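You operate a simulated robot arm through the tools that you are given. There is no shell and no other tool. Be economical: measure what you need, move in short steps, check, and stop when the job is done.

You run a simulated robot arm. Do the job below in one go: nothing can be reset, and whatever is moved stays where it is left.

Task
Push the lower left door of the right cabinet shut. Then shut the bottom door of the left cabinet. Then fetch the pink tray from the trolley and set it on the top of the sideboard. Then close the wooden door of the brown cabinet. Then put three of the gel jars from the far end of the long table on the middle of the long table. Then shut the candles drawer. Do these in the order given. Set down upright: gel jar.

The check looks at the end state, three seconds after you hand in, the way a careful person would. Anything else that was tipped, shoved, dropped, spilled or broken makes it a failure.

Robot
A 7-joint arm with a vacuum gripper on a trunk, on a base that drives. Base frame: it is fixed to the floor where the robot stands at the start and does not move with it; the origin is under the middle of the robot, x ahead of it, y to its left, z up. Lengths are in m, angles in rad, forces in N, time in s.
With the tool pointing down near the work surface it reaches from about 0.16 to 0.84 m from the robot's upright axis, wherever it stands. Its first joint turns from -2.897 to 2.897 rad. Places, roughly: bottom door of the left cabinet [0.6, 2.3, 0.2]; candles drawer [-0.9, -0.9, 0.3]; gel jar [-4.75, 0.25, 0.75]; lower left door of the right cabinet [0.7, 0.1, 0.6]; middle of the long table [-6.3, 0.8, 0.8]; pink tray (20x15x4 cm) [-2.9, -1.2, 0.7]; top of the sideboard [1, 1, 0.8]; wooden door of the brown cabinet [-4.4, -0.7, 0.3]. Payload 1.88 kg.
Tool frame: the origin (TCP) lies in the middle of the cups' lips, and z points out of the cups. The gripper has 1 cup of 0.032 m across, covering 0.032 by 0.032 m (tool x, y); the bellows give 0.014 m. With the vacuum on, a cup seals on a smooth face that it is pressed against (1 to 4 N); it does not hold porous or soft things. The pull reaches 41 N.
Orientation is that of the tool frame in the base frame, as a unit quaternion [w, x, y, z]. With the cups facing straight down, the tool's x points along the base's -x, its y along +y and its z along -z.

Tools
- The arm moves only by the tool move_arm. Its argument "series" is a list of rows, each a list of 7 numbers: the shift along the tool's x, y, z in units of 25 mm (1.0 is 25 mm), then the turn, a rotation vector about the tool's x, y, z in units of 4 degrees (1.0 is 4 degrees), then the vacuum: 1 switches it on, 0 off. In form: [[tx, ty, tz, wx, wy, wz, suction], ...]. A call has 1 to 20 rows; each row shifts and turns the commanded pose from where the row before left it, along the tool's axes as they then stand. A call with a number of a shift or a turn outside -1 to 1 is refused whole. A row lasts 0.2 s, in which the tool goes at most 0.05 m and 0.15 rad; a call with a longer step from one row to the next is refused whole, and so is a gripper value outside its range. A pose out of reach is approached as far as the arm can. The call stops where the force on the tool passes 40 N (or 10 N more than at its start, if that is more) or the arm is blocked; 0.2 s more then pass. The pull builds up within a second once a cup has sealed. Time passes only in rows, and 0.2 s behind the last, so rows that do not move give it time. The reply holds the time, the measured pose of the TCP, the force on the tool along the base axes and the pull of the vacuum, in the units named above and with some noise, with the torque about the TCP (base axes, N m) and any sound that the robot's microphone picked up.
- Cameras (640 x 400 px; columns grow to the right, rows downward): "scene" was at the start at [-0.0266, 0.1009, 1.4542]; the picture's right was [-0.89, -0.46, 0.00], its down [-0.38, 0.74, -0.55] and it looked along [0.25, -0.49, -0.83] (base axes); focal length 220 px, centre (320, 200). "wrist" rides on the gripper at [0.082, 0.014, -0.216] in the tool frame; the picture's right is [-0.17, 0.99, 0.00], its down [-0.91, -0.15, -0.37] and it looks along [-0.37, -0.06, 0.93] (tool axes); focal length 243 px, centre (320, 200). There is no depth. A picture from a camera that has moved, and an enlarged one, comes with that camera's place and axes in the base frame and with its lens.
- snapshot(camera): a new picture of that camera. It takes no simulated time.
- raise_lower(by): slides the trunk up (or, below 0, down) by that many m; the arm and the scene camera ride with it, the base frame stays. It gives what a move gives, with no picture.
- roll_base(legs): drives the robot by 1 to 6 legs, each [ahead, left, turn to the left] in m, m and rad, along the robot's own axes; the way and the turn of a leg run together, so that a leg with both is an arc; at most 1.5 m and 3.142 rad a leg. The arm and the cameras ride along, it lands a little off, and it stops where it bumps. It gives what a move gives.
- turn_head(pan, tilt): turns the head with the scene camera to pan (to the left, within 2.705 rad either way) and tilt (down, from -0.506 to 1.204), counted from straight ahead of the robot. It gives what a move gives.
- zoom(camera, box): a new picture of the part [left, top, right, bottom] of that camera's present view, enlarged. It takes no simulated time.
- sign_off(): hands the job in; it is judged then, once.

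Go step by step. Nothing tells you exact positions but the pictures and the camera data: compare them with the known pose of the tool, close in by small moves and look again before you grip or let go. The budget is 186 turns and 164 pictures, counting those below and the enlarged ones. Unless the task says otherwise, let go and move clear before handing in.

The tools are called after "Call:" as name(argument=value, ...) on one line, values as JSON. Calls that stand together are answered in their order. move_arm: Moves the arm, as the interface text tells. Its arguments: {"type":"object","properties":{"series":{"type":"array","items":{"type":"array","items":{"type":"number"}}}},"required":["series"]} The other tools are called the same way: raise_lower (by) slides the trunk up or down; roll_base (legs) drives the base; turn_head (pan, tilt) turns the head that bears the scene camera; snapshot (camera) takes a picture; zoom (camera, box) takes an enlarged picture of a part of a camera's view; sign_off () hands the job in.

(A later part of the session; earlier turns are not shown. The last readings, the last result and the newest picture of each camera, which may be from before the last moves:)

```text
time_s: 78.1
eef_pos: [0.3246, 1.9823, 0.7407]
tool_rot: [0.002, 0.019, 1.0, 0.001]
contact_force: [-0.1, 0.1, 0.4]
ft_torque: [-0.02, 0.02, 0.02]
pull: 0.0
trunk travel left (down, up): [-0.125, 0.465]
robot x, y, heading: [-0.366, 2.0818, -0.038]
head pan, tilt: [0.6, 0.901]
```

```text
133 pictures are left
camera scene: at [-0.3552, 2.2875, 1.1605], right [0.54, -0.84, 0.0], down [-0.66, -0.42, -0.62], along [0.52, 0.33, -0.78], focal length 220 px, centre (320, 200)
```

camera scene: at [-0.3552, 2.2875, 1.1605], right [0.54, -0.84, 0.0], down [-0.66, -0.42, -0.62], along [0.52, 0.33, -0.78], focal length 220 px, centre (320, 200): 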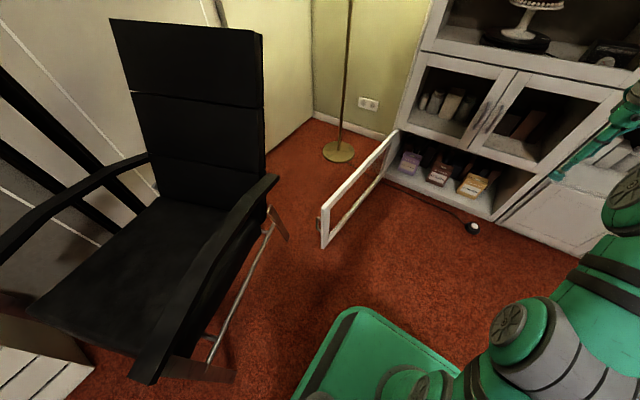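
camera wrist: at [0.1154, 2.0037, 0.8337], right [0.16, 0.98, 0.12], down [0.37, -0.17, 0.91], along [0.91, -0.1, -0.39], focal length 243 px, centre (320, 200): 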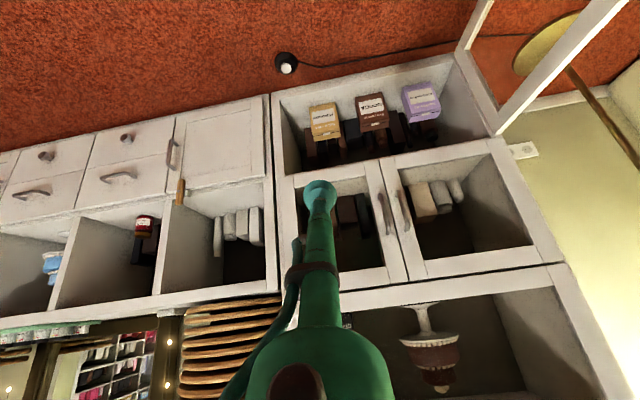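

Now I'll carry the upright tool over the door to its outer side, around (0.22, 2.66).

Call:
move_arm(series=[[0.19, 1, 0, 0, 0, 0, 0], [0.19, 1, 0, 0, 0, 0, 0], [0.19, 1, 0, 0, 0, 0, 0], [0.19, 1, 0, 0, 0, 0, 0], [0.19, 1, 0, 0, 0, 0, 0], [0.19, 1, 0, 0, 0, 0, 0], [0.19, 1, 0, 0, 0, 0, 0], [0.19, 1, 0, 0, 0, 0, 0], [0.19, 1, 0, 0, 0, 0, 0], [0.19, 1, 0, 0, 0, 0, 0], [0.19, 1, 0, 0, 0, 0, 0], [0.19, 1, 0, 0, 0, 0, 0], [0.19, 1, 0, 0, 0, 0, 0], [0.19, 1, 0, 0, 0, 0, 0], [0.19, 1, 0, 0, 0, 0, 0], [0.19, 1, 0, 0, 0, 0, 0], [0.19, 1, 0, 0, 0, 0, 0], [0.19, 1, 0, 0, 0, 0, 0], [0.19, 1, 0, 0, 0, 0, 0], [0.19, 1, 0, 0, 0, 0, 0]])

Call:
move_arm(series=[[0.19, 1, 0, 0, 0, 0, 0], [0.19, 1, 0, 0, 0, 0, 0], [0.19, 1, 0, 0, 0, 0, 0], [0.19, 1, 0, 0, 0, 0, 0], [0.19, 1, 0, 0, 0, 0, 0], [0.19, 1, 0, 0, 0, 0, 0], [0.19, 1, 0, 0, 0, 0, 0]])

Call:
snapshot(camera="wrist")

Call:
snapshot(camera="scene")

```text
time_s: 82.3
eef_pos: [0.2494, 2.4869, 0.7386]
tool_rot: [0.003, 0.02, 1.0, 0.001]
contact_force: [0.4, -0.4, 0.6]
ft_torque: [0.06, 0.02, 0.02]
pull: 0.2
trunk travel left (down, up): [-0.125, 0.465]
robot x, y, heading: [-0.3697, 2.0809, -0.033]
head pan, tilt: [0.6, 0.901]
```

```text
time_s: 83.9
eef_pos: [0.1826, 2.5996, 0.7086]
tool_rot: [0.002, 0.02, 1.0, 0.002]
contact_force: [0.0, -0.1, 1.0]
ft_torque: [0.06, 0.05, -0.01]
pull: 0.0
out of reach, approached as far as the arm can: row 1, 2, 3, 4, 5, 6, 7
trunk travel left (down, up): [-0.125, 0.465]
robot x, y, heading: [-0.3613, 2.0785, -0.029]
head pan, tilt: [0.6, 0.901]
```

```text
132 pictures are left
camera wrist: at [0.1005, 2.6154, 0.9237], right [0.2, 0.98, 0.01], down [0.91, -0.19, 0.38], along [0.37, -0.07, -0.93], focal length 243 px, centre (320, 200)
```

wrist: 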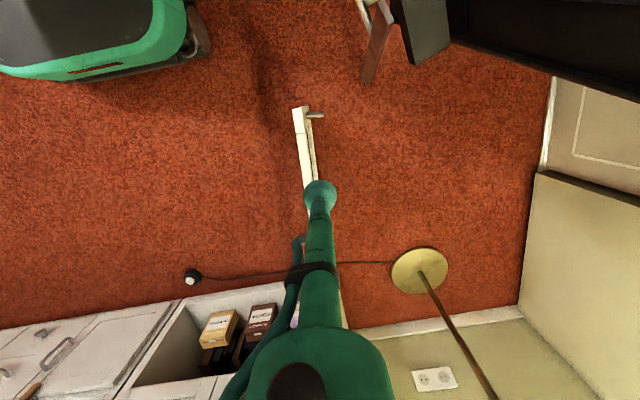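

```text
131 pictures are left
camera scene: at [-0.3551, 2.2875, 1.1605], right [0.54, -0.84, 0.0], down [-0.66, -0.42, -0.62], along [0.52, 0.33, -0.78], focal length 220 px, centre (320, 200)
```

scene: 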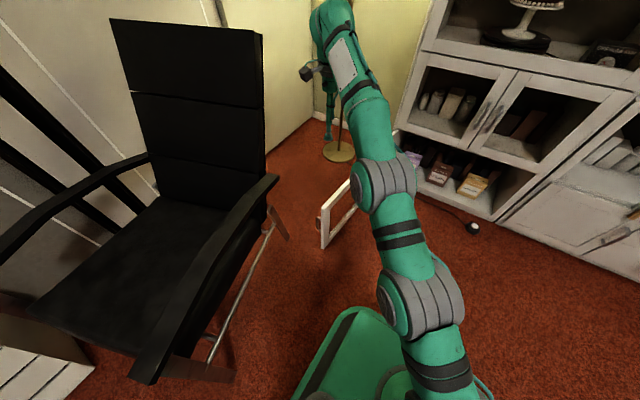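

The arm is at full stretch. I'll shift the base 0.10 m left, which puts the cup on the outer side of the door, and then lower the trunk.

Call:
roll_base(legs=[[0.0, 0.1, 0]])

Call:
raise_lower(by=-0.12)

Call:
snapshot(camera="wrist")

```text
time_s: 85.0
eef_pos: [0.1852, 2.6978, 0.7085]
tool_rot: [0.003, 0.019, 1.0, 0.003]
contact_force: [-0.5, 0.7, 0.2]
ft_torque: [0.03, -0.02, -0.01]
pull: 0.1
trunk travel left (down, up): [-0.125, 0.465]
robot x, y, heading: [-0.3598, 2.1773, -0.033]
head pan, tilt: [0.6, 0.901]
```

```text
time_s: 86.5
eef_pos: [0.1846, 2.6978, 0.5889]
tool_rot: [0.003, 0.02, 1.0, 0.003]
contact_force: [0.0, -0.3, -0.4]
ft_torque: [-0.02, 0.03, 0.01]
pull: 0.0
trunk travel left (down, up): [-0.005, 0.585]
robot x, y, heading: [-0.36, 2.1805, -0.029]
head pan, tilt: [0.6, 0.901]
```

```text
130 pictures are left
camera wrist: at [0.1029, 2.7139, 0.8041], right [0.2, 0.98, 0.01], down [0.91, -0.19, 0.38], along [0.37, -0.07, -0.93], focal length 243 px, centre (320, 200)
```

wrist: 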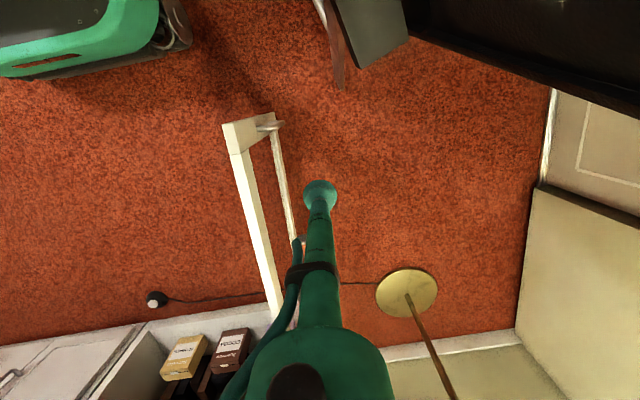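

The cup is on the outer side of the door. I'll descend next to it.

Call:
move_arm(series=[[0, 0, 1, 0, 0, 0, 0], [0, 0, 1, 0, 0, 0, 0], [0, 0, 1, 0, 0, 0, 0], [0, 0, 1, 0, 0, 0, 0], [0, 0, 1, 0, 0, 0, 0], [0, 0, 1, 0, 0, 0, 0], [0, 0, 1, 0, 0, 0, 0], [0, 0, 1, 0, 0, 0, 0], [0, 0, 1, 0, 0, 0, 0], [0, 0, 1, 0, 0, 0, 0]])

Call:
snapshot(camera="wrist")

Call:
snapshot(camera="scene")

```text
time_s: 88.7
eef_pos: [0.1867, 2.6966, 0.3391]
tool_rot: [0.002, 0.019, 1.0, 0.002]
contact_force: [0.8, -0.1, -0.4]
ft_torque: [0.0, 0.01, 0.0]
pull: 0.1
trunk travel left (down, up): [-0.005, 0.585]
robot x, y, heading: [-0.3588, 2.1792, -0.035]
head pan, tilt: [0.6, 0.901]
```

```text
129 pictures are left
camera wrist: at [0.1039, 2.7123, 0.5538], right [0.2, 0.98, 0.01], down [0.91, -0.19, 0.38], along [0.37, -0.07, -0.93], focal length 243 px, centre (320, 200)
```

wrist: 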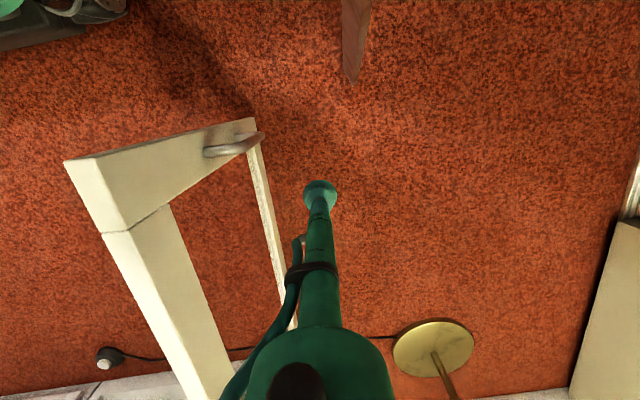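

```text
128 pictures are left
camera scene: at [-0.3524, 2.3857, 1.0406], right [0.54, -0.84, 0.0], down [-0.66, -0.42, -0.62], along [0.52, 0.34, -0.78], focal length 220 px, centre (320, 200)
```

scene: 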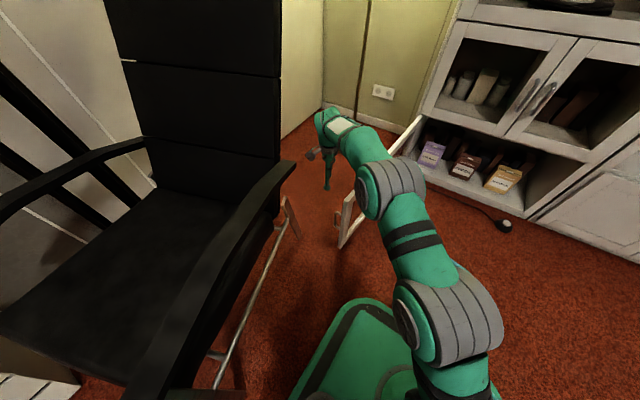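

The tool is beside the outer face of the door. I'll sweep it in -y to swing the door back.

Call:
move_arm(series=[[-0.1, -0.84, 0, 0, 0, 0, 0], [-0.1, -0.84, 0, 0, 0, 0, 0], [-0.1, -0.84, 0, 0, 0, 0, 0], [-0.1, -0.84, 0, 0, 0, 0, 0], [-0.1, -0.84, 0, 0, 0, 0, 0], [-0.1, -0.84, 0, 0, 0, 0, 0], [-0.1, -0.84, 0, 0, 0, 0, 0], [-0.1, -0.84, 0, 0, 0, 0, 0], [-0.11, -0.8, 0, 0, 0, 0, 0], [-0.11, -0.8, 0, 0, 0, 0, 0], [-0.11, -0.8, 0, 0, 0, 0, 0], [-0.11, -0.8, 0, 0, 0, 0, 0], [-0.11, -0.8, 0, 0, 0, 0, 0], [-0.11, -0.8, 0, 0, 0, 0, 0], [-0.11, -0.8, 0, 0, 0, 0, 0], [-0.11, -0.8, 0, 0, 0, 0, 0]])

Call:
snapshot(camera="wrist")

Call:
snapshot(camera="scene")

```text
time_s: 92.1
eef_pos: [0.2168, 2.3694, 0.3373]
tool_rot: [0.003, 0.02, 1.0, 0.003]
contact_force: [0.2, -0.8, -0.5]
ft_torque: [0.0, -0.04, -0.04]
pull: 0.0
trunk travel left (down, up): [-0.005, 0.585]
robot x, y, heading: [-0.3603, 2.1766, -0.029]
head pan, tilt: [0.6, 0.901]
```

```text
127 pictures are left
camera wrist: at [0.1345, 2.3851, 0.5523], right [0.2, 0.98, 0.01], down [0.91, -0.19, 0.38], along [0.37, -0.07, -0.93], focal length 243 px, centre (320, 200)
```

wrist: 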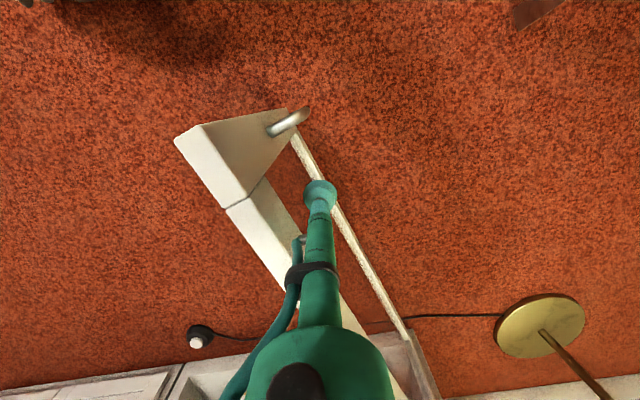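

```text
126 pictures are left
camera scene: at [-0.3523, 2.3858, 1.0405], right [0.54, -0.84, 0.0], down [-0.66, -0.42, -0.62], along [0.52, 0.34, -0.78], focal length 220 px, centre (320, 200)
```

scene: 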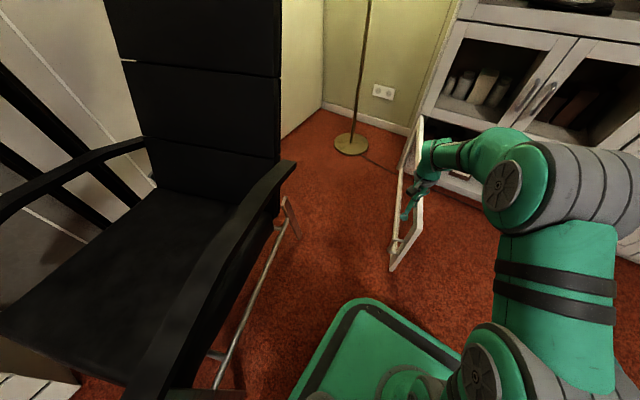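

The door is following. I'll keep sweeping along the arc.

Call:
move_arm(series=[[-0.31, -0.76, 0, 0, 0, 0, 0], [-0.31, -0.76, 0, 0, 0, 0, 0], [-0.31, -0.76, 0, 0, 0, 0, 0], [-0.31, -0.76, 0, 0, 0, 0, 0], [-0.31, -0.76, 0, 0, 0, 0, 0], [-0.31, -0.76, 0, 0, 0, 0, 0], [-0.31, -0.76, 0, 0, 0, 0, 0], [-0.31, -0.76, 0, 0, 0, 0, 0], [-0.5, -0.65, 0, 0, 0, 0, 0], [-0.5, -0.65, 0, 0, 0, 0, 0], [-0.5, -0.65, 0, 0, 0, 0, 0], [-0.5, -0.65, 0, 0, 0, 0, 0], [-0.5, -0.65, 0, 0, 0, 0, 0], [-0.5, -0.65, 0, 0, 0, 0, 0], [-0.5, -0.65, 0, 0, 0, 0, 0], [-0.5, -0.65, 0, 0, 0, 0, 0]])

Call:
snapshot(camera="wrist")

Call:
snapshot(camera="scene")

```text
time_s: 95.5
eef_pos: [0.3679, 2.0818, 0.3375]
tool_rot: [0.002, 0.02, 1.0, 0.002]
contact_force: [0.1, -0.1, 0.1]
ft_torque: [-0.03, 0.02, -0.01]
pull: 0.1
trunk travel left (down, up): [-0.005, 0.585]
robot x, y, heading: [-0.362, 2.1772, -0.029]
head pan, tilt: [0.6, 0.901]
```

```text
125 pictures are left
camera wrist: at [0.2849, 2.0971, 0.5527], right [0.2, 0.98, 0.01], down [0.91, -0.19, 0.38], along [0.37, -0.07, -0.93], focal length 243 px, centre (320, 200)
```

wrist: 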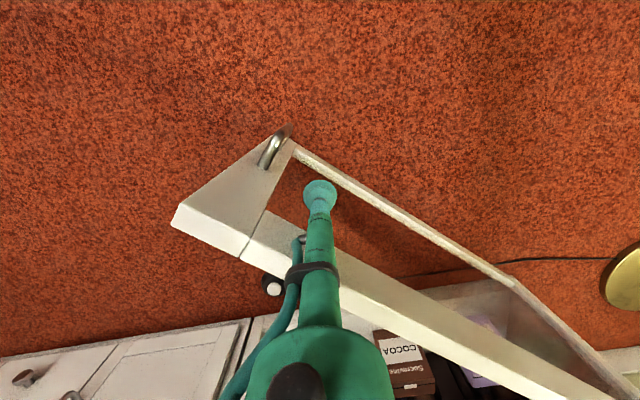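

```text
124 pictures are left
camera scene: at [-0.3524, 2.3858, 1.0405], right [0.54, -0.84, 0.0], down [-0.66, -0.42, -0.62], along [0.52, 0.34, -0.78], focal length 220 px, centre (320, 200)
```

scene: 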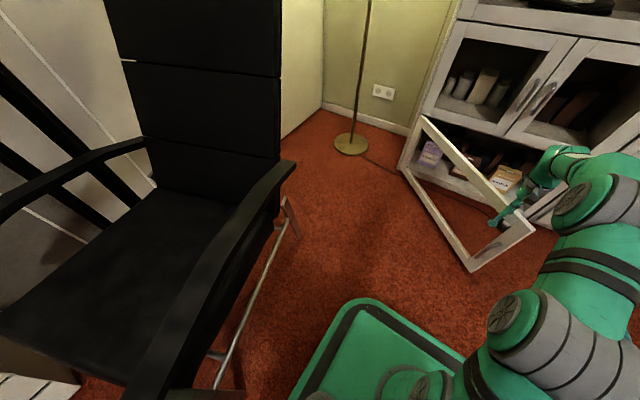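

The door is down to about 40°. Two more arc segments with the upright tool, then I'll tilt it.

Call:
move_arm(series=[[-0.64, -0.49, 0, 0, 0, 0, 0], [-0.64, -0.49, 0, 0, 0, 0, 0], [-0.64, -0.49, 0, 0, 0, 0, 0], [-0.64, -0.49, 0, 0, 0, 0, 0], [-0.64, -0.49, 0, 0, 0, 0, 0], [-0.64, -0.49, 0, 0, 0, 0, 0], [-0.64, -0.49, 0, 0, 0, 0, 0], [-0.64, -0.49, 0, 0, 0, 0, 0]])

Call:
snapshot(camera="wrist")

```text
time_s: 97.3
eef_pos: [0.4603, 2.0006, 0.3352]
tool_rot: [0.003, 0.019, 1.0, 0.003]
contact_force: [-0.9, 0.3, -0.8]
ft_torque: [0.01, -0.01, 0.02]
pull: 0.1
out of reach, approached as far as the arm can: row 7, 8
trunk travel left (down, up): [-0.005, 0.585]
robot x, y, heading: [-0.3639, 2.18, -0.033]
head pan, tilt: [0.6, 0.901]
```

```text
123 pictures are left
camera wrist: at [0.3773, 2.0161, 0.5503], right [0.2, 0.98, 0.01], down [0.91, -0.19, 0.38], along [0.37, -0.07, -0.93], focal length 243 px, centre (320, 200)
```

wrist: 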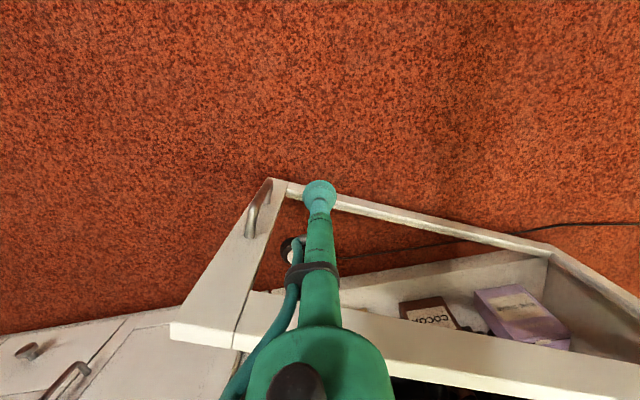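

The door is nearly closed. I'll back off, tilt the tool forward about 30° and finish the push with the base.

Call:
move_arm(series=[[0.8, 0, 0, 0, 0, 0, 0], [0.8, 0, 0, 0, 0, 0, 0], [0.8, 0, -0.5, 0, 0, 0, 0], [0.8, 0, -0.9, 0, 0, 0, 0], [0, 0, -0.9, 0, -1, 0, 0], [0, 0, 0, 0, -1, 0, 0], [0, 0, 0, 0, -1, 0, 0], [0, 0, 0, 0, -1, 0, 0], [0, 0, 0, 0, -1, 0, 0], [0, 0, 0, 0, -1, 0, 0], [0, 0, 0, 0, -1, 0, 0], [0, 0, 0, 0, -1, 0, 0]])

Call:
turn_head(pan=0.0, tilt=0.7)

Call:
snapshot(camera="scene")

Call:
snapshot(camera="wrist")

```text
time_s: 99.9
eef_pos: [0.3801, 2.0037, 0.3901]
tool_rot: [0.279, 0.02, 0.96, -0.003]
contact_force: [0.0, 0.3, -0.4]
ft_torque: [-0.01, 0.03, 0.01]
pull: 0.1
trunk travel left (down, up): [-0.005, 0.585]
robot x, y, heading: [-0.364, 2.1805, -0.029]
head pan, tilt: [0.6, 0.901]
```

```text
time_s: 100.9
eef_pos: [0.3795, 2.0045, 0.3913]
tool_rot: [0.279, 0.019, 0.96, -0.002]
contact_force: [-0.6, 0.1, -0.3]
ft_torque: [0.01, 0.01, 0.0]
pull: 0.0
trunk travel left (down, up): [-0.005, 0.585]
robot x, y, heading: [-0.3618, 2.1785, -0.033]
head pan, tilt: [0.0, 0.7]
```

```text
122 pictures are left
camera scene: at [-0.331, 2.3425, 1.0567], right [-0.03, -1.0, 0.0], down [-0.64, 0.02, -0.76], along [0.76, -0.02, -0.64], focal length 220 px, centre (320, 200)
```

scene: 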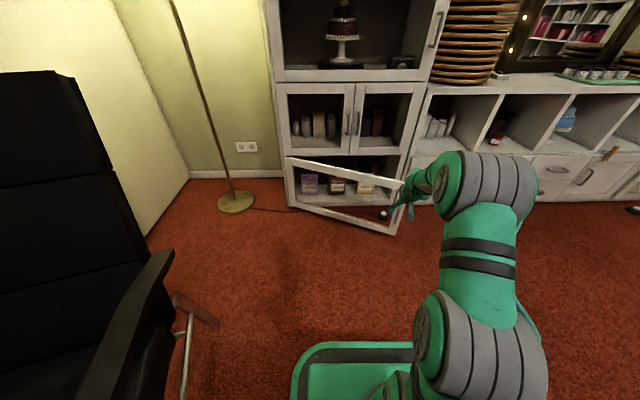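

```text
121 pictures are left
camera wrist: at [0.1959, 2.0251, 0.529], right [0.18, 0.98, 0.09], down [0.57, -0.18, 0.8], along [0.8, -0.09, -0.59], focal length 243 px, centre (320, 200)
```

wrist: 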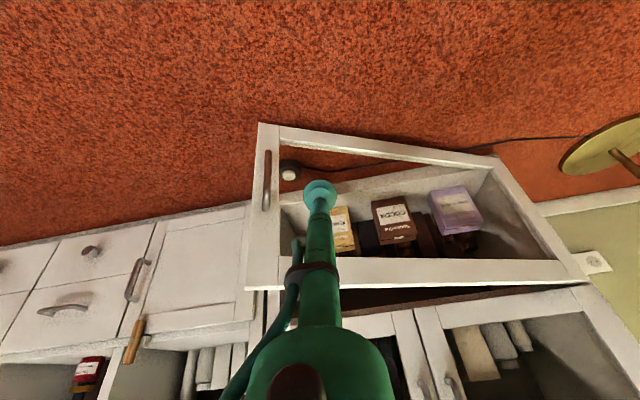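

The door's top rail spans z≈0.38–0.425. I'll raise the cup slightly and then drive forward to push the door.

Call:
move_arm(series=[[-0.24, 0, -0.38, 0, 0, 0, 0]])

Call:
roll_base(legs=[[0.3, 0, 0]])

Call:
snapshot(camera="wrist")

```text
time_s: 101.3
eef_pos: [0.3789, 2.0053, 0.4028]
tool_rot: [0.279, 0.019, 0.96, -0.002]
contact_force: [-0.8, 0.3, -0.3]
ft_torque: [-0.01, -0.01, 0.0]
pull: 0.1
trunk travel left (down, up): [-0.005, 0.585]
robot x, y, heading: [-0.3593, 2.1809, -0.03]
head pan, tilt: [0.0, 0.7]
```

```text
time_s: 103.3
eef_pos: [0.6731, 1.9865, 0.4026]
tool_rot: [0.278, 0.023, 0.96, -0.004]
contact_force: [0.0, 0.3, -0.2]
ft_torque: [-0.03, 0.0, -0.01]
pull: 0.0
trunk travel left (down, up): [-0.005, 0.585]
robot x, y, heading: [-0.0688, 2.1671, -0.041]
head pan, tilt: [0.0, 0.7]
```

```text
120 pictures are left
camera wrist: at [0.4897, 2.0095, 0.5404], right [0.19, 0.98, 0.09], down [0.56, -0.18, 0.8], along [0.8, -0.1, -0.59], focal length 243 px, centre (320, 200)
```

wrist: 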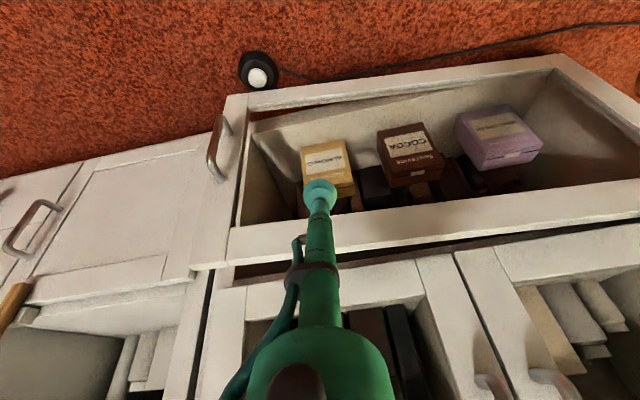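

The door is at about 9° now. I'll keep pressing it in small drives.

Call:
roll_base(legs=[[0.1, 0, 0]])

Call:
snapshot(camera="wrist")

```text
time_s: 104.5
eef_pos: [0.7726, 1.9803, 0.4024]
tool_rot: [0.278, 0.024, 0.96, -0.004]
contact_force: [0.5, -0.2, -0.2]
ft_torque: [0.0, -0.01, 0.02]
pull: 0.2
trunk travel left (down, up): [-0.005, 0.585]
robot x, y, heading: [0.0345, 2.1625, -0.04]
head pan, tilt: [0.0, 0.7]
```

```text
119 pictures are left
camera wrist: at [0.5897, 2.004, 0.5404], right [0.19, 0.98, 0.09], down [0.56, -0.19, 0.8], along [0.8, -0.1, -0.59], focal length 243 px, centre (320, 200)
```

wrist: 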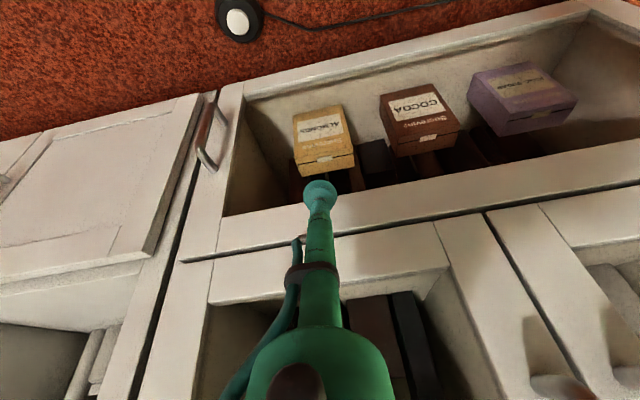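

It looks nearly flush. I'll press until there is contact force.

Call:
roll_base(legs=[[0.03, 0, 0]])

Call:
roll_base(legs=[[0.012, 0, 0]])

Call:
snapshot(camera="wrist")

```text
time_s: 105.3
eef_pos: [0.8028, 1.9801, 0.4026]
tool_rot: [0.278, 0.024, 0.96, -0.004]
contact_force: [-0.2, 0.7, 0.3]
ft_torque: [-0.02, 0.0, -0.02]
pull: 0.0
trunk travel left (down, up): [-0.005, 0.585]
robot x, y, heading: [0.066, 2.1638, -0.042]
head pan, tilt: [0.0, 0.7]
```

```text
time_s: 106.1
eef_pos: [0.813, 1.9809, 0.4018]
tool_rot: [0.279, 0.025, 0.96, -0.004]
contact_force: [-1.9, -0.2, 0.7]
ft_torque: [0.02, -0.01, -0.06]
pull: 0.2
trunk travel left (down, up): [-0.005, 0.585]
robot x, y, heading: [0.0768, 2.1648, -0.04]
head pan, tilt: [0.0, 0.7]
```

```text
118 pictures are left
camera wrist: at [0.6308, 2.0025, 0.5404], right [0.19, 0.98, 0.09], down [0.56, -0.19, 0.8], along [0.8, -0.1, -0.59], focal length 243 px, centre (320, 200)
```

wrist: 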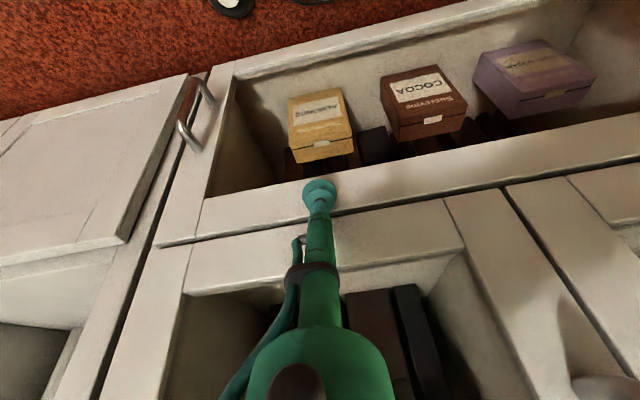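

Contact has started. One more short press to confirm it is shut, then back off.

Call:
roll_base(legs=[[0.012, 0, 0]])

Call:
roll_base(legs=[[-0.25, 0, 0]])

Call:
snapshot(camera="scene")

Call:
snapshot(camera="wrist")

```text
time_s: 106.8
eef_pos: [0.8216, 1.982, 0.3971]
tool_rot: [0.273, 0.026, 0.962, -0.002]
contact_force: [-35.1, -0.8, -13.7]
ft_torque: [0.06, -0.5, -0.02]
pull: 0.1
trunk travel left (down, up): [-0.005, 0.585]
robot x, y, heading: [0.0891, 2.1633, -0.042]
head pan, tilt: [0.0, 0.7]
```

```text
time_s: 108.6
eef_pos: [0.5752, 1.989, 0.3966]
tool_rot: [0.273, 0.028, 0.962, -0.004]
contact_force: [-0.1, 0.8, 0.6]
ft_torque: [0.0, 0.0, -0.01]
pull: 0.1
trunk travel left (down, up): [-0.005, 0.585]
robot x, y, heading: [-0.1652, 2.1758, -0.05]
head pan, tilt: [0.0, 0.7]
```

```text
117 pictures are left
camera scene: at [-0.126, 2.3361, 1.0567], right [-0.05, -1.0, 0.0], down [-0.64, 0.03, -0.76], along [0.76, -0.04, -0.64], focal length 220 px, centre (320, 200)
```

scene: 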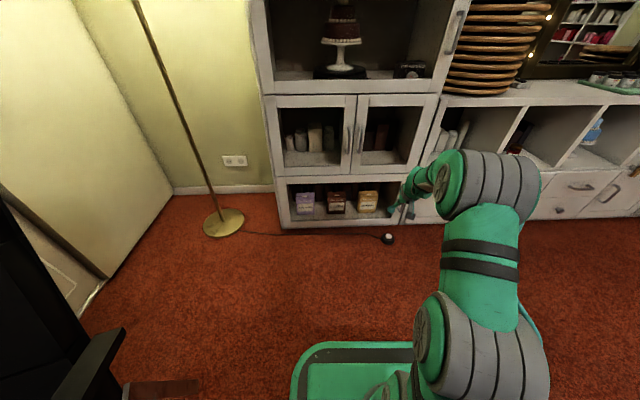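

```text
116 pictures are left
camera wrist: at [0.3923, 2.0108, 0.5368], right [0.2, 0.98, 0.1], down [0.57, -0.19, 0.8], along [0.8, -0.1, -0.6], focal length 243 px, centre (320, 200)
```

wrist: 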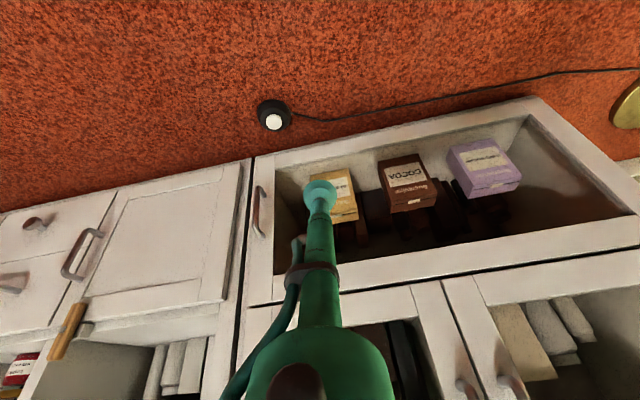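

Both cabinet doors are shut. Now for the pink tray: I'll straighten the tool, raise the trunk and drive round the table toward the trolley.

Call:
move_arm(series=[[0, 0, -1, 0, 1, 0, 0], [0, 0, -1, 0, 1, 0, 0], [0, 0, -1, 0, 1, 0, 0], [0, 0, -1, 0, 1, 0, 0], [0, 0, -1, 0, 1, 0, 0], [0, 0, -1, 0, 1, 0, 0], [0, 0, -1, 0, 1, 0, 0], [0, 0, -1, 0, 0.9, 0, 0], [1, 0, -1, 0, 0, 0, 0], [1, 0, -1, 0, 0, 0, 0], [1, 0, -1, 0, 0, 0, 0], [1, 0, -1, 0, 0, 0, 0], [1, 0, 0, 0, 0, 0, 0], [1, 0, 0, 0, 0, 0, 0], [1, 0, 0, 0, 0, 0, 0], [1, 0, 0, 0, 0, 0, 0]])

Call:
raise_lower(by=0.42)

Call:
turn_head(pan=-1.3, tilt=0.7)

Call:
snapshot(camera="scene")

```text
time_s: 112.0
eef_pos: [0.3135, 1.9996, 0.6838]
tool_rot: [0.0, 0.029, 1.0, 0.004]
contact_force: [0.3, -0.1, 0.1]
ft_torque: [0.03, 0.03, -0.01]
pull: 0.0
trunk travel left (down, up): [-0.005, 0.585]
robot x, y, heading: [-0.1596, 2.1732, -0.047]
head pan, tilt: [0.0, 0.7]
```

```text
refused: 0.42 is not a number from -0.4 to 0.4
```

```text
time_s: 113.5
eef_pos: [0.3137, 1.9993, 0.6837]
tool_rot: [0.0, 0.027, 1.0, 0.004]
contact_force: [0.5, -1.2, -0.1]
ft_torque: [0.0, -0.01, -0.01]
pull: 0.0
trunk travel left (down, up): [-0.005, 0.585]
robot x, y, heading: [-0.1616, 2.1779, -0.046]
head pan, tilt: [-1.3, 0.7]
```

```text
115 pictures are left
camera scene: at [-0.192, 2.2573, 1.0567], right [-0.97, -0.22, 0.0], down [-0.14, 0.63, -0.76], along [0.17, -0.75, -0.64], focal length 220 px, centre (320, 200)
```

scene: 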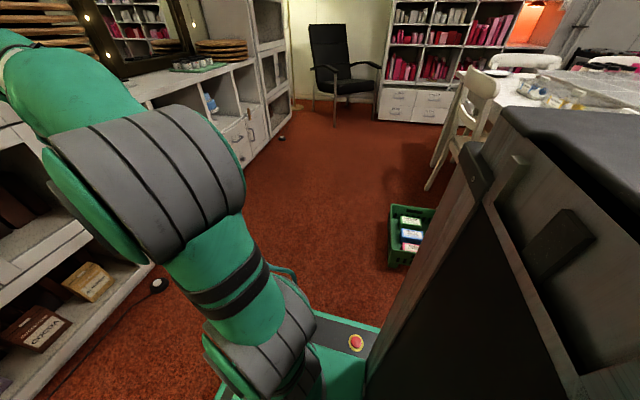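

The way toward the start position is clear. I'll raise the trunk and drive back there, then turn to face -x.

Call:
raise_lower(by=0.4)

Call:
roll_base(legs=[[0.2, 0, 0], [0, 0, -1.52], [1.3, 0, 0], [0.85, 0, 0], [0, 0, -1.571]])

Call:
turn_head(pan=0.0, tilt=0.5)

Call:
snapshot(camera="scene")

```text
time_s: 117.3
eef_pos: [0.3148, 1.9998, 1.084]
tool_rot: [0.001, 0.028, 1.0, 0.005]
contact_force: [0.0, -0.4, -0.3]
ft_torque: [0.01, 0.03, 0.0]
pull: 0.0
trunk travel left (down, up): [-0.405, 0.185]
robot x, y, heading: [-0.1607, 2.1759, -0.048]
head pan, tilt: [-1.3, 0.7]
```

```text
time_s: 136.9
eef_pos: [-0.4706, 0.199, 1.0838]
tool_rot: [0.004, 0.999, -0.04, -0.001]
contact_force: [-0.2, 0.1, -0.5]
ft_torque: [-0.01, 0.01, 0.02]
pull: 0.1
trunk travel left (down, up): [-0.405, 0.185]
robot x, y, heading: [-0.0019, 0.0118, 3.064]
head pan, tilt: [-1.3, 0.7]
```

```text
time_s: 138.3
eef_pos: [-0.4712, 0.1994, 1.0841]
tool_rot: [0.004, 0.999, -0.041, -0.001]
contact_force: [0.4, -0.2, 0.1]
ft_torque: [0.0, 0.01, -0.02]
pull: 0.1
trunk travel left (down, up): [-0.405, 0.185]
robot x, y, heading: [-0.0016, 0.0125, 3.063]
head pan, tilt: [0.0, 0.499]
```

```text
114 pictures are left
camera scene: at [-0.0447, -0.149, 1.4744], right [0.07, 1.0, 0.0], down [0.48, -0.04, -0.88], along [-0.88, 0.07, -0.48], focal length 220 px, centre (320, 200)
```

scene: 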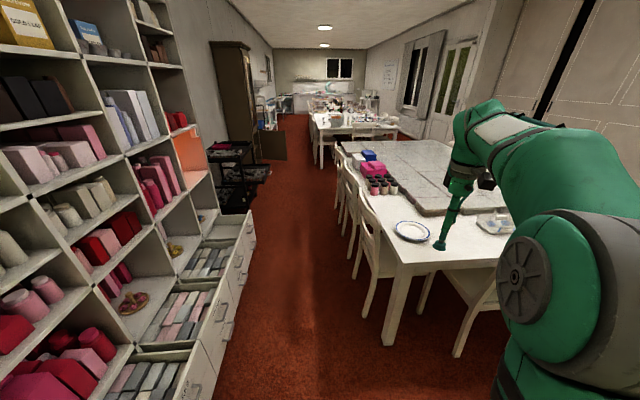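

The corridor runs from about y=-0.57 (drawers) to 0.23 (chairs). I'll drive down its middle at y≈-0.17.

Call:
roll_base(legs=[[0, 0.18, 0.079], [1.4, 0, 0]])

Call:
turn_head(pan=0.5, tilt=0.6)

Call:
snapshot(camera="scene")

```text
time_s: 140.0
eef_pos: [-0.5105, 0.0068, 1.0837]
tool_rot: [0.005, 0.999, 0.048, -0.001]
contact_force: [0.4, -0.2, 0.2]
ft_torque: [0.03, 0.04, 0.01]
pull: 0.0
trunk travel left (down, up): [-0.405, 0.185]
robot x, y, heading: [-0.0162, -0.0908, -3.035]
head pan, tilt: [0.0, 0.499]
stopped in leg 1: the robot was blocked; the commanded pose is now the measured one
```

```text
time_s: 140.9
eef_pos: [-0.5111, 0.0085, 1.0844]
tool_rot: [0.005, 0.999, 0.048, -0.001]
contact_force: [-0.9, -0.5, 0.4]
ft_torque: [-0.02, -0.03, -0.01]
pull: 0.1
trunk travel left (down, up): [-0.405, 0.185]
robot x, y, heading: [-0.0186, -0.0932, -3.039]
head pan, tilt: [0.499, 0.6]
```

```text
113 pictures are left
camera scene: at [-0.0112, -0.3006, 1.4653], right [-0.57, 0.82, 0.0], down [0.47, 0.32, -0.83], along [-0.68, -0.47, -0.56], focal length 220 px, centre (320, 200)
```

scene: 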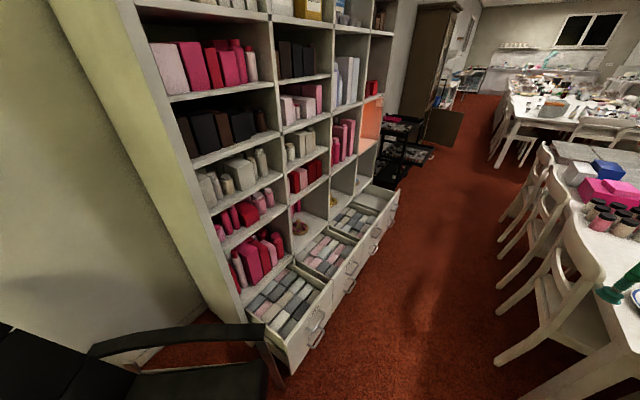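

Something blocked the base, probably the office chair on the left. I'll check the chair before going on.

Call:
turn_head(pan=1.4, tilt=0.8)

Call:
snapshot(camera="scene")

```text
time_s: 142.1
eef_pos: [-0.5114, 0.0069, 1.0843]
tool_rot: [0.004, 0.999, 0.048, -0.001]
contact_force: [-0.5, -0.3, 0.6]
ft_torque: [0.02, 0.01, 0.04]
pull: 0.0
trunk travel left (down, up): [-0.405, 0.185]
robot x, y, heading: [-0.0184, -0.0944, -3.038]
head pan, tilt: [1.4, 0.799]
```

```text
112 pictures are left
camera scene: at [0.0562, -0.331, 1.4485], right [-1.0, 0.07, 0.0], down [0.05, 0.72, -0.7], along [-0.05, -0.7, -0.72], focal length 220 px, centre (320, 200)
```

scene: 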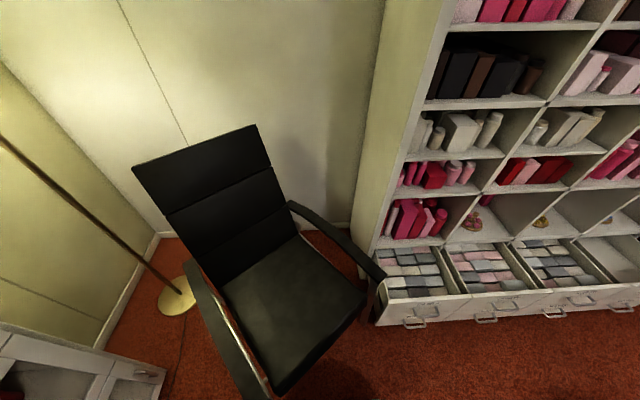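

The chair has not moved; its armrest end is still at (-0.2,-0.69) as in the first picture. I'll go straight ahead first, then straighten and continue.

Call:
roll_base(legs=[[0.5, 0, 0], [0, 0, -0.107]])

Call:
turn_head(pan=0.1, tilt=0.8)

Call:
snapshot(camera="scene")

```text
time_s: 145.6
eef_pos: [-0.9992, 0.0035, 1.0849]
tool_rot: [0.005, 1.0, -0.005, -0.001]
contact_force: [-0.6, -0.2, 0.1]
ft_torque: [0.01, 0.0, 0.01]
pull: 0.0
trunk travel left (down, up): [-0.405, 0.185]
robot x, y, heading: [-0.5181, -0.1447, -3.142]
head pan, tilt: [1.4, 0.799]
```

```text
time_s: 147.1
eef_pos: [-0.9979, 0.005, 1.0842]
tool_rot: [0.005, 1.0, -0.004, 0.0]
contact_force: [-0.2, 0.5, 0.9]
ft_torque: [0.0, -0.03, -0.01]
pull: 0.1
trunk travel left (down, up): [-0.405, 0.185]
robot x, y, heading: [-0.5179, -0.1507, -3.147]
head pan, tilt: [0.099, 0.799]
```

```text
111 pictures are left
camera scene: at [-0.5368, -0.32, 1.4484], right [-0.1, 0.99, 0.0], down [0.71, 0.07, -0.7], along [-0.69, -0.07, -0.72], focal length 220 px, centre (320, 200)
```

scene: 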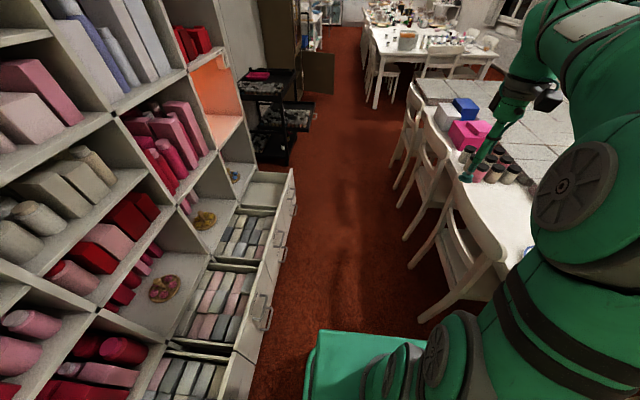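

The way is clear. I'll drive 1.4 m ahead along the corridor.

Call:
roll_base(legs=[[1.4, 0, 0]])

Call:
turn_head(pan=0.7, tilt=0.7)

Call:
snapshot(camera="scene")

```text
time_s: 153.8
eef_pos: [-2.3561, 0.0078, 1.085]
tool_rot: [0.004, 1.0, -0.005, -0.001]
contact_force: [0.3, -0.2, 0.4]
ft_torque: [0.0, 0.02, 0.0]
pull: 0.0
trunk travel left (down, up): [-0.405, 0.185]
robot x, y, heading: [-1.872, -0.1435, 3.14]
head pan, tilt: [0.099, 0.799]
```

```text
time_s: 154.8
eef_pos: [-2.3573, 0.0093, 1.0848]
tool_rot: [0.004, 1.0, -0.006, -0.001]
contact_force: [-0.1, 0.1, -0.1]
ft_torque: [-0.02, 0.0, -0.02]
pull: 0.1
trunk travel left (down, up): [-0.405, 0.185]
robot x, y, heading: [-1.8779, -0.1473, 3.139]
head pan, tilt: [0.7, 0.7]
```

```text
110 pictures are left
camera scene: at [-1.8801, -0.3644, 1.4567], right [-0.64, 0.77, 0.0], down [0.49, 0.41, -0.76], along [-0.59, -0.49, -0.64], focal length 220 px, centre (320, 200)
```

scene: 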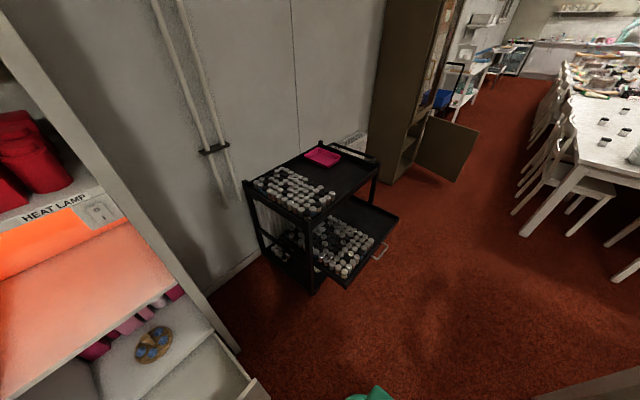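

The pink tray is on the trolley at about (-2.92,-1.21). A shelf of the trolley juts out toward the corridor, so I'll stand on the trolley's -x side, facing -y at about (-3.5,-0.65).

Call:
roll_base(legs=[[1.4, 0, 0], [0.24, 0, 0], [0, 0, 1.571]])

Call:
turn_head(pan=0.3, tilt=0.9)

Call:
snapshot(camera="scene")

Call:
turn_head(pan=-0.7, tilt=0.6)

Call:
snapshot(camera="scene")

```text
time_s: 167.1
eef_pos: [-3.6778, -0.5963, 1.0852]
tool_rot: [0.004, 0.714, 0.7, 0.002]
contact_force: [-0.6, -0.4, 0.5]
ft_torque: [0.0, -0.01, -0.01]
pull: 0.0
trunk travel left (down, up): [-0.405, 0.185]
robot x, y, heading: [-3.5193, -0.1153, -1.581]
head pan, tilt: [0.7, 0.7]
```

```text
time_s: 167.9
eef_pos: [-3.6775, -0.5964, 1.0841]
tool_rot: [0.004, 0.715, 0.699, 0.002]
contact_force: [0.7, 0.0, -0.3]
ft_torque: [-0.01, -0.01, -0.02]
pull: 0.1
trunk travel left (down, up): [-0.405, 0.185]
robot x, y, heading: [-3.5178, -0.119, -1.585]
head pan, tilt: [0.3, 0.901]
```

```text
109 pictures are left
camera scene: at [-3.3321, -0.1316, 1.4406], right [-0.96, -0.29, 0.0], down [-0.22, 0.75, -0.62], along [0.18, -0.6, -0.78], focal length 220 px, centre (320, 200)
```

scene: 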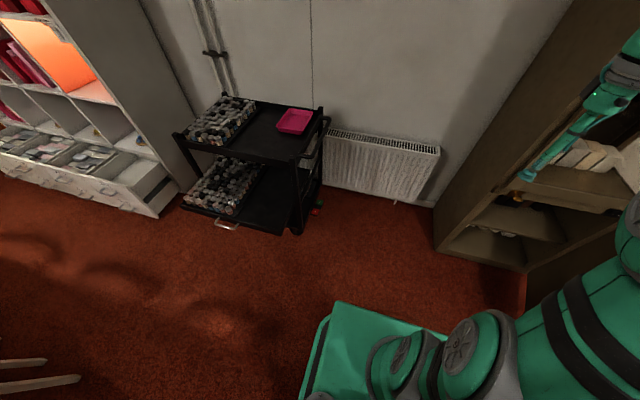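

```text
time_s: 169.2
eef_pos: [-3.6769, -0.5965, 1.0845]
tool_rot: [0.004, 0.715, 0.699, 0.003]
contact_force: [0.1, -0.3, -1.2]
ft_torque: [-0.01, -0.01, -0.03]
pull: 0.1
trunk travel left (down, up): [-0.405, 0.185]
robot x, y, heading: [-3.521, -0.1115, -1.585]
head pan, tilt: [-0.7, 0.6]
```

```text
108 pictures are left
camera scene: at [-3.4113, -0.1262, 1.4653], right [-0.76, 0.65, 0.0], down [0.37, 0.43, -0.82], along [-0.54, -0.63, -0.57], focal length 220 px, centre (320, 200)
```

scene: 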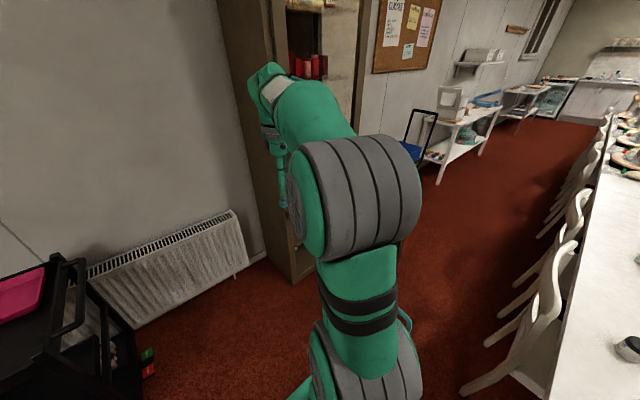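

The brown cabinet's corner is close on the right. I'll swing the arm left first and then drive ahead.

Call:
move_arm(series=[[0, 1, 0, 0, 0, 0, 0], [0, 1, 0, 0, 0, 0, 0], [0, 1, 0, 0, 0, 0, 0], [0, 1, 0, 0, 0, 0, 0], [0, 1, 0, 0, 0, 0, 0], [0, 1, 0, 0, 0, 0, 0], [0, 1, 0, 0, 0, 0, 0], [0, 1, 0, 0, 0, 0, 0], [0, 1, 0, 0, 0, 0, 0], [0, 1, 0, 0, 0, 0, 0], [0, 1, 0, 0, 0, 0, 0], [0, 1, 0, 0, 0, 0, 0], [0, 1, 0, 0, 0, 0, 0], [0, 1, 0, 0, 0, 0, 0], [0, 1, 0, 0, 0, 0, 0], [0, 1, 0, 0, 0, 0, 0], [0, 1, 0, 0, 0, 0, 0], [0, 1, 0, 0, 0, 0, 0]])

Call:
turn_head(pan=0.1, tilt=0.9)

Call:
snapshot(camera="scene")

```text
time_s: 173.0
eef_pos: [-3.2303, -0.6066, 1.0884]
tool_rot: [0.002, 0.715, 0.699, 0.003]
contact_force: [0.3, 0.4, -1.1]
ft_torque: [-0.01, -0.01, -0.02]
pull: 0.1
trunk travel left (down, up): [-0.405, 0.185]
robot x, y, heading: [-3.5193, -0.1199, -1.579]
head pan, tilt: [-0.7, 0.6]
```

```text
time_s: 174.2
eef_pos: [-3.2309, -0.6072, 1.0876]
tool_rot: [0.003, 0.715, 0.699, 0.002]
contact_force: [0.2, 0.0, -0.1]
ft_torque: [-0.02, 0.0, -0.01]
pull: 0.1
trunk travel left (down, up): [-0.405, 0.185]
robot x, y, heading: [-3.517, -0.1204, -1.586]
head pan, tilt: [0.099, 0.901]
```

```text
107 pictures are left
camera scene: at [-3.347, -0.1345, 1.4405], right [-1.0, -0.09, 0.0], down [-0.07, 0.78, -0.62], along [0.05, -0.62, -0.78], focal length 220 px, centre (320, 200)
```

scene: 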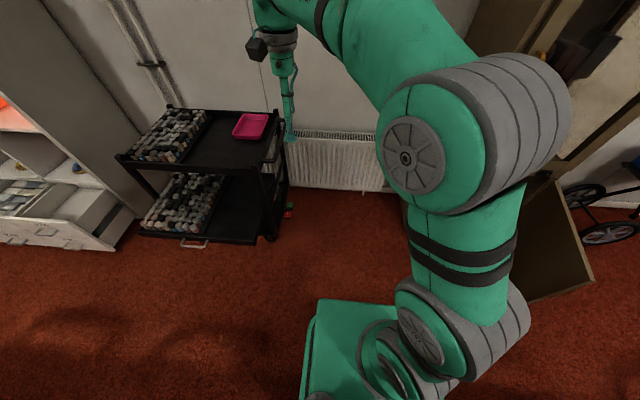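

There is enough clearance. I'll shift left 0.09 m and ahead 0.58 m.

Call:
roll_base(legs=[[0, 0.09, 0], [0.58, 0, 0]])

Call:
turn_head(pan=0.5, tilt=0.9)

Call:
snapshot(camera="scene")

Call:
snapshot(camera="wrist")

```text
time_s: 178.1
eef_pos: [-3.1631, -1.1926, 1.0888]
tool_rot: [0.004, 0.721, 0.693, 0.002]
contact_force: [-0.6, -0.4, 0.5]
ft_torque: [-0.02, -0.01, 0.0]
pull: 0.0
trunk travel left (down, up): [-0.405, 0.185]
robot x, y, heading: [-3.4435, -0.6996, -1.605]
head pan, tilt: [0.099, 0.901]
```

```text
time_s: 179.0
eef_pos: [-3.164, -1.1927, 1.089]
tool_rot: [0.003, 0.721, 0.693, 0.003]
contact_force: [0.3, 0.0, 1.1]
ft_torque: [0.0, -0.01, 0.01]
pull: 0.0
trunk travel left (down, up): [-0.405, 0.185]
robot x, y, heading: [-3.4443, -0.6967, -1.603]
head pan, tilt: [0.499, 0.901]
```

```text
106 pictures are left
camera scene: at [-3.2431, -0.7095, 1.4405], right [-0.89, -0.45, 0.0], down [-0.35, 0.7, -0.62], along [0.28, -0.55, -0.78], focal length 220 px, centre (320, 200)
```

scene: 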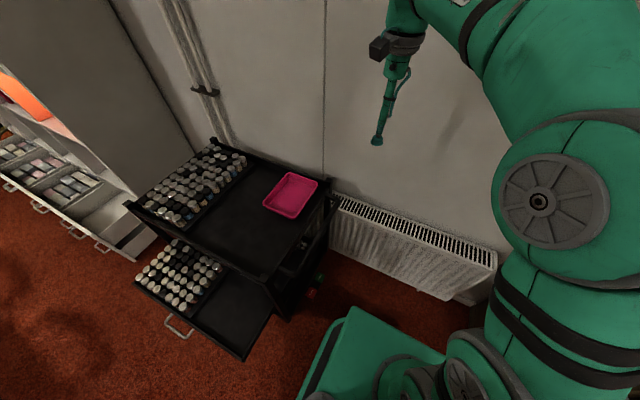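

```text
105 pictures are left
camera wrist: at [-3.1484, -1.1105, 1.3036], right [0.98, -0.2, 0.01], down [-0.19, -0.91, 0.37], along [-0.07, -0.37, -0.93], focal length 243 px, centre (320, 200)
```

wrist: 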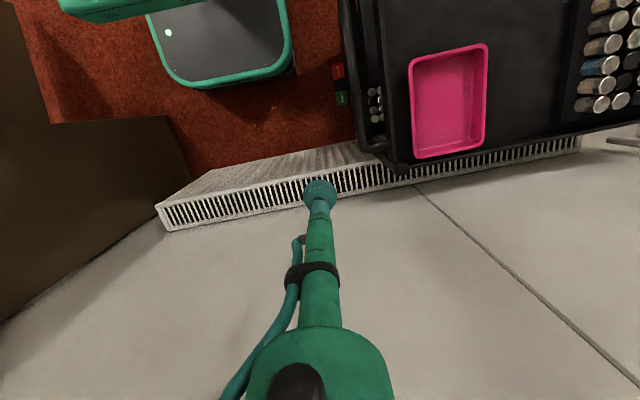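

The tray's centre is about (-2.86,-1.175), with its long side along y. I'll move above it.

Call:
move_arm(series=[[0.1, 0.94, 0, 0, 0, 0, 0], [0.1, 0.94, 0, 0, 0, 0, 0], [0.1, 0.94, 0, 0, 0, 0, 0], [0.1, 0.94, 0, 0, 0, 0, 0], [0.1, 0.94, 0, 0, 0, 0, 0], [0.1, 0.94, 0, 0, 0, 0, 0], [0.1, 0.94, 0, 0, 0, 0, 0], [0.1, 0.94, 0, 0, 0, 0, 0], [0.1, 0.94, 0, 0, 0, 0, 0], [0.1, 0.94, 0, 0, 0, 0, 0], [0.1, 0.94, 0, 0, 0, 0, 0], [0.1, 0.94, 0, 0, 0, 0, 0], [0.1, 0.94, 0, 0, 0, 0, 0]])

Call:
snapshot(camera="wrist")

```text
time_s: 181.8
eef_pos: [-2.9009, -1.15, 1.0652]
tool_rot: [0.004, 0.722, 0.692, 0.003]
contact_force: [0.4, -0.2, 0.3]
ft_torque: [0.01, 0.01, -0.02]
pull: 0.0
out of reach, approached as far as the arm can: row 10, 11, 12, 13
trunk travel left (down, up): [-0.405, 0.185]
robot x, y, heading: [-3.4473, -0.6953, -1.601]
head pan, tilt: [0.499, 0.901]
```

```text
104 pictures are left
camera wrist: at [-2.8858, -1.0677, 1.2809], right [0.98, -0.2, 0.01], down [-0.19, -0.91, 0.37], along [-0.07, -0.37, -0.93], focal length 243 px, centre (320, 200)
```

wrist: 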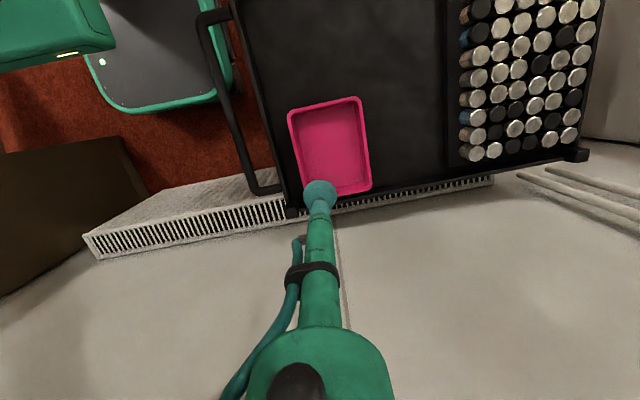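

The arm is near its reach limit up here, so I'll come down first and then close in.

Call:
move_arm(series=[[0, 0, 1, 0, 0, 0, 0], [0, 0, 1, 0, 0, 0, 0], [0, 0, 1, 0, 0, 0, 0], [0, 0, 1, 0, 0, 0, 0], [0, 0, 1, 0, 0, 0, 0], [0, 0, 1, 0, 0, 0, 0], [0, 0, 1, 0, 0, 0, 0], [0, 0, 1, 0, 0, 0, 0], [-0.8, 1, 0.5, 0, 0, 0, 0], [0, 0.3, 0.5, 0, 0, 0, 0]])

Call:
snapshot(camera="wrist")

```text
time_s: 184.0
eef_pos: [-2.8664, -1.1721, 0.8411]
tool_rot: [0.003, 0.721, 0.693, 0.004]
contact_force: [0.1, 0.1, -0.2]
ft_torque: [0.0, -0.02, 0.0]
pull: 0.0
trunk travel left (down, up): [-0.405, 0.185]
robot x, y, heading: [-3.4442, -0.6941, -1.603]
head pan, tilt: [0.499, 0.901]
```

```text
103 pictures are left
camera wrist: at [-2.8509, -1.0901, 1.0562], right [0.98, -0.2, 0.01], down [-0.19, -0.91, 0.37], along [-0.07, -0.37, -0.93], focal length 243 px, centre (320, 200)
```

wrist: 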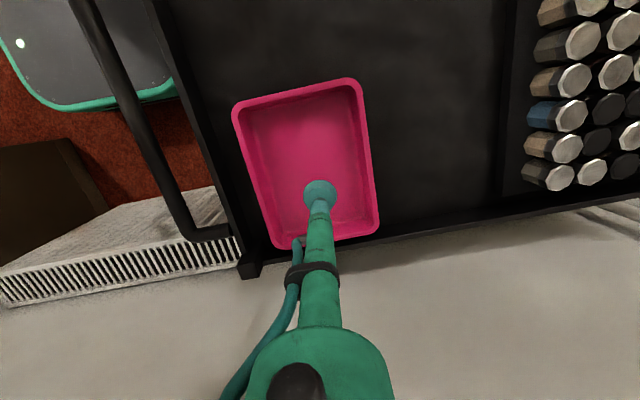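

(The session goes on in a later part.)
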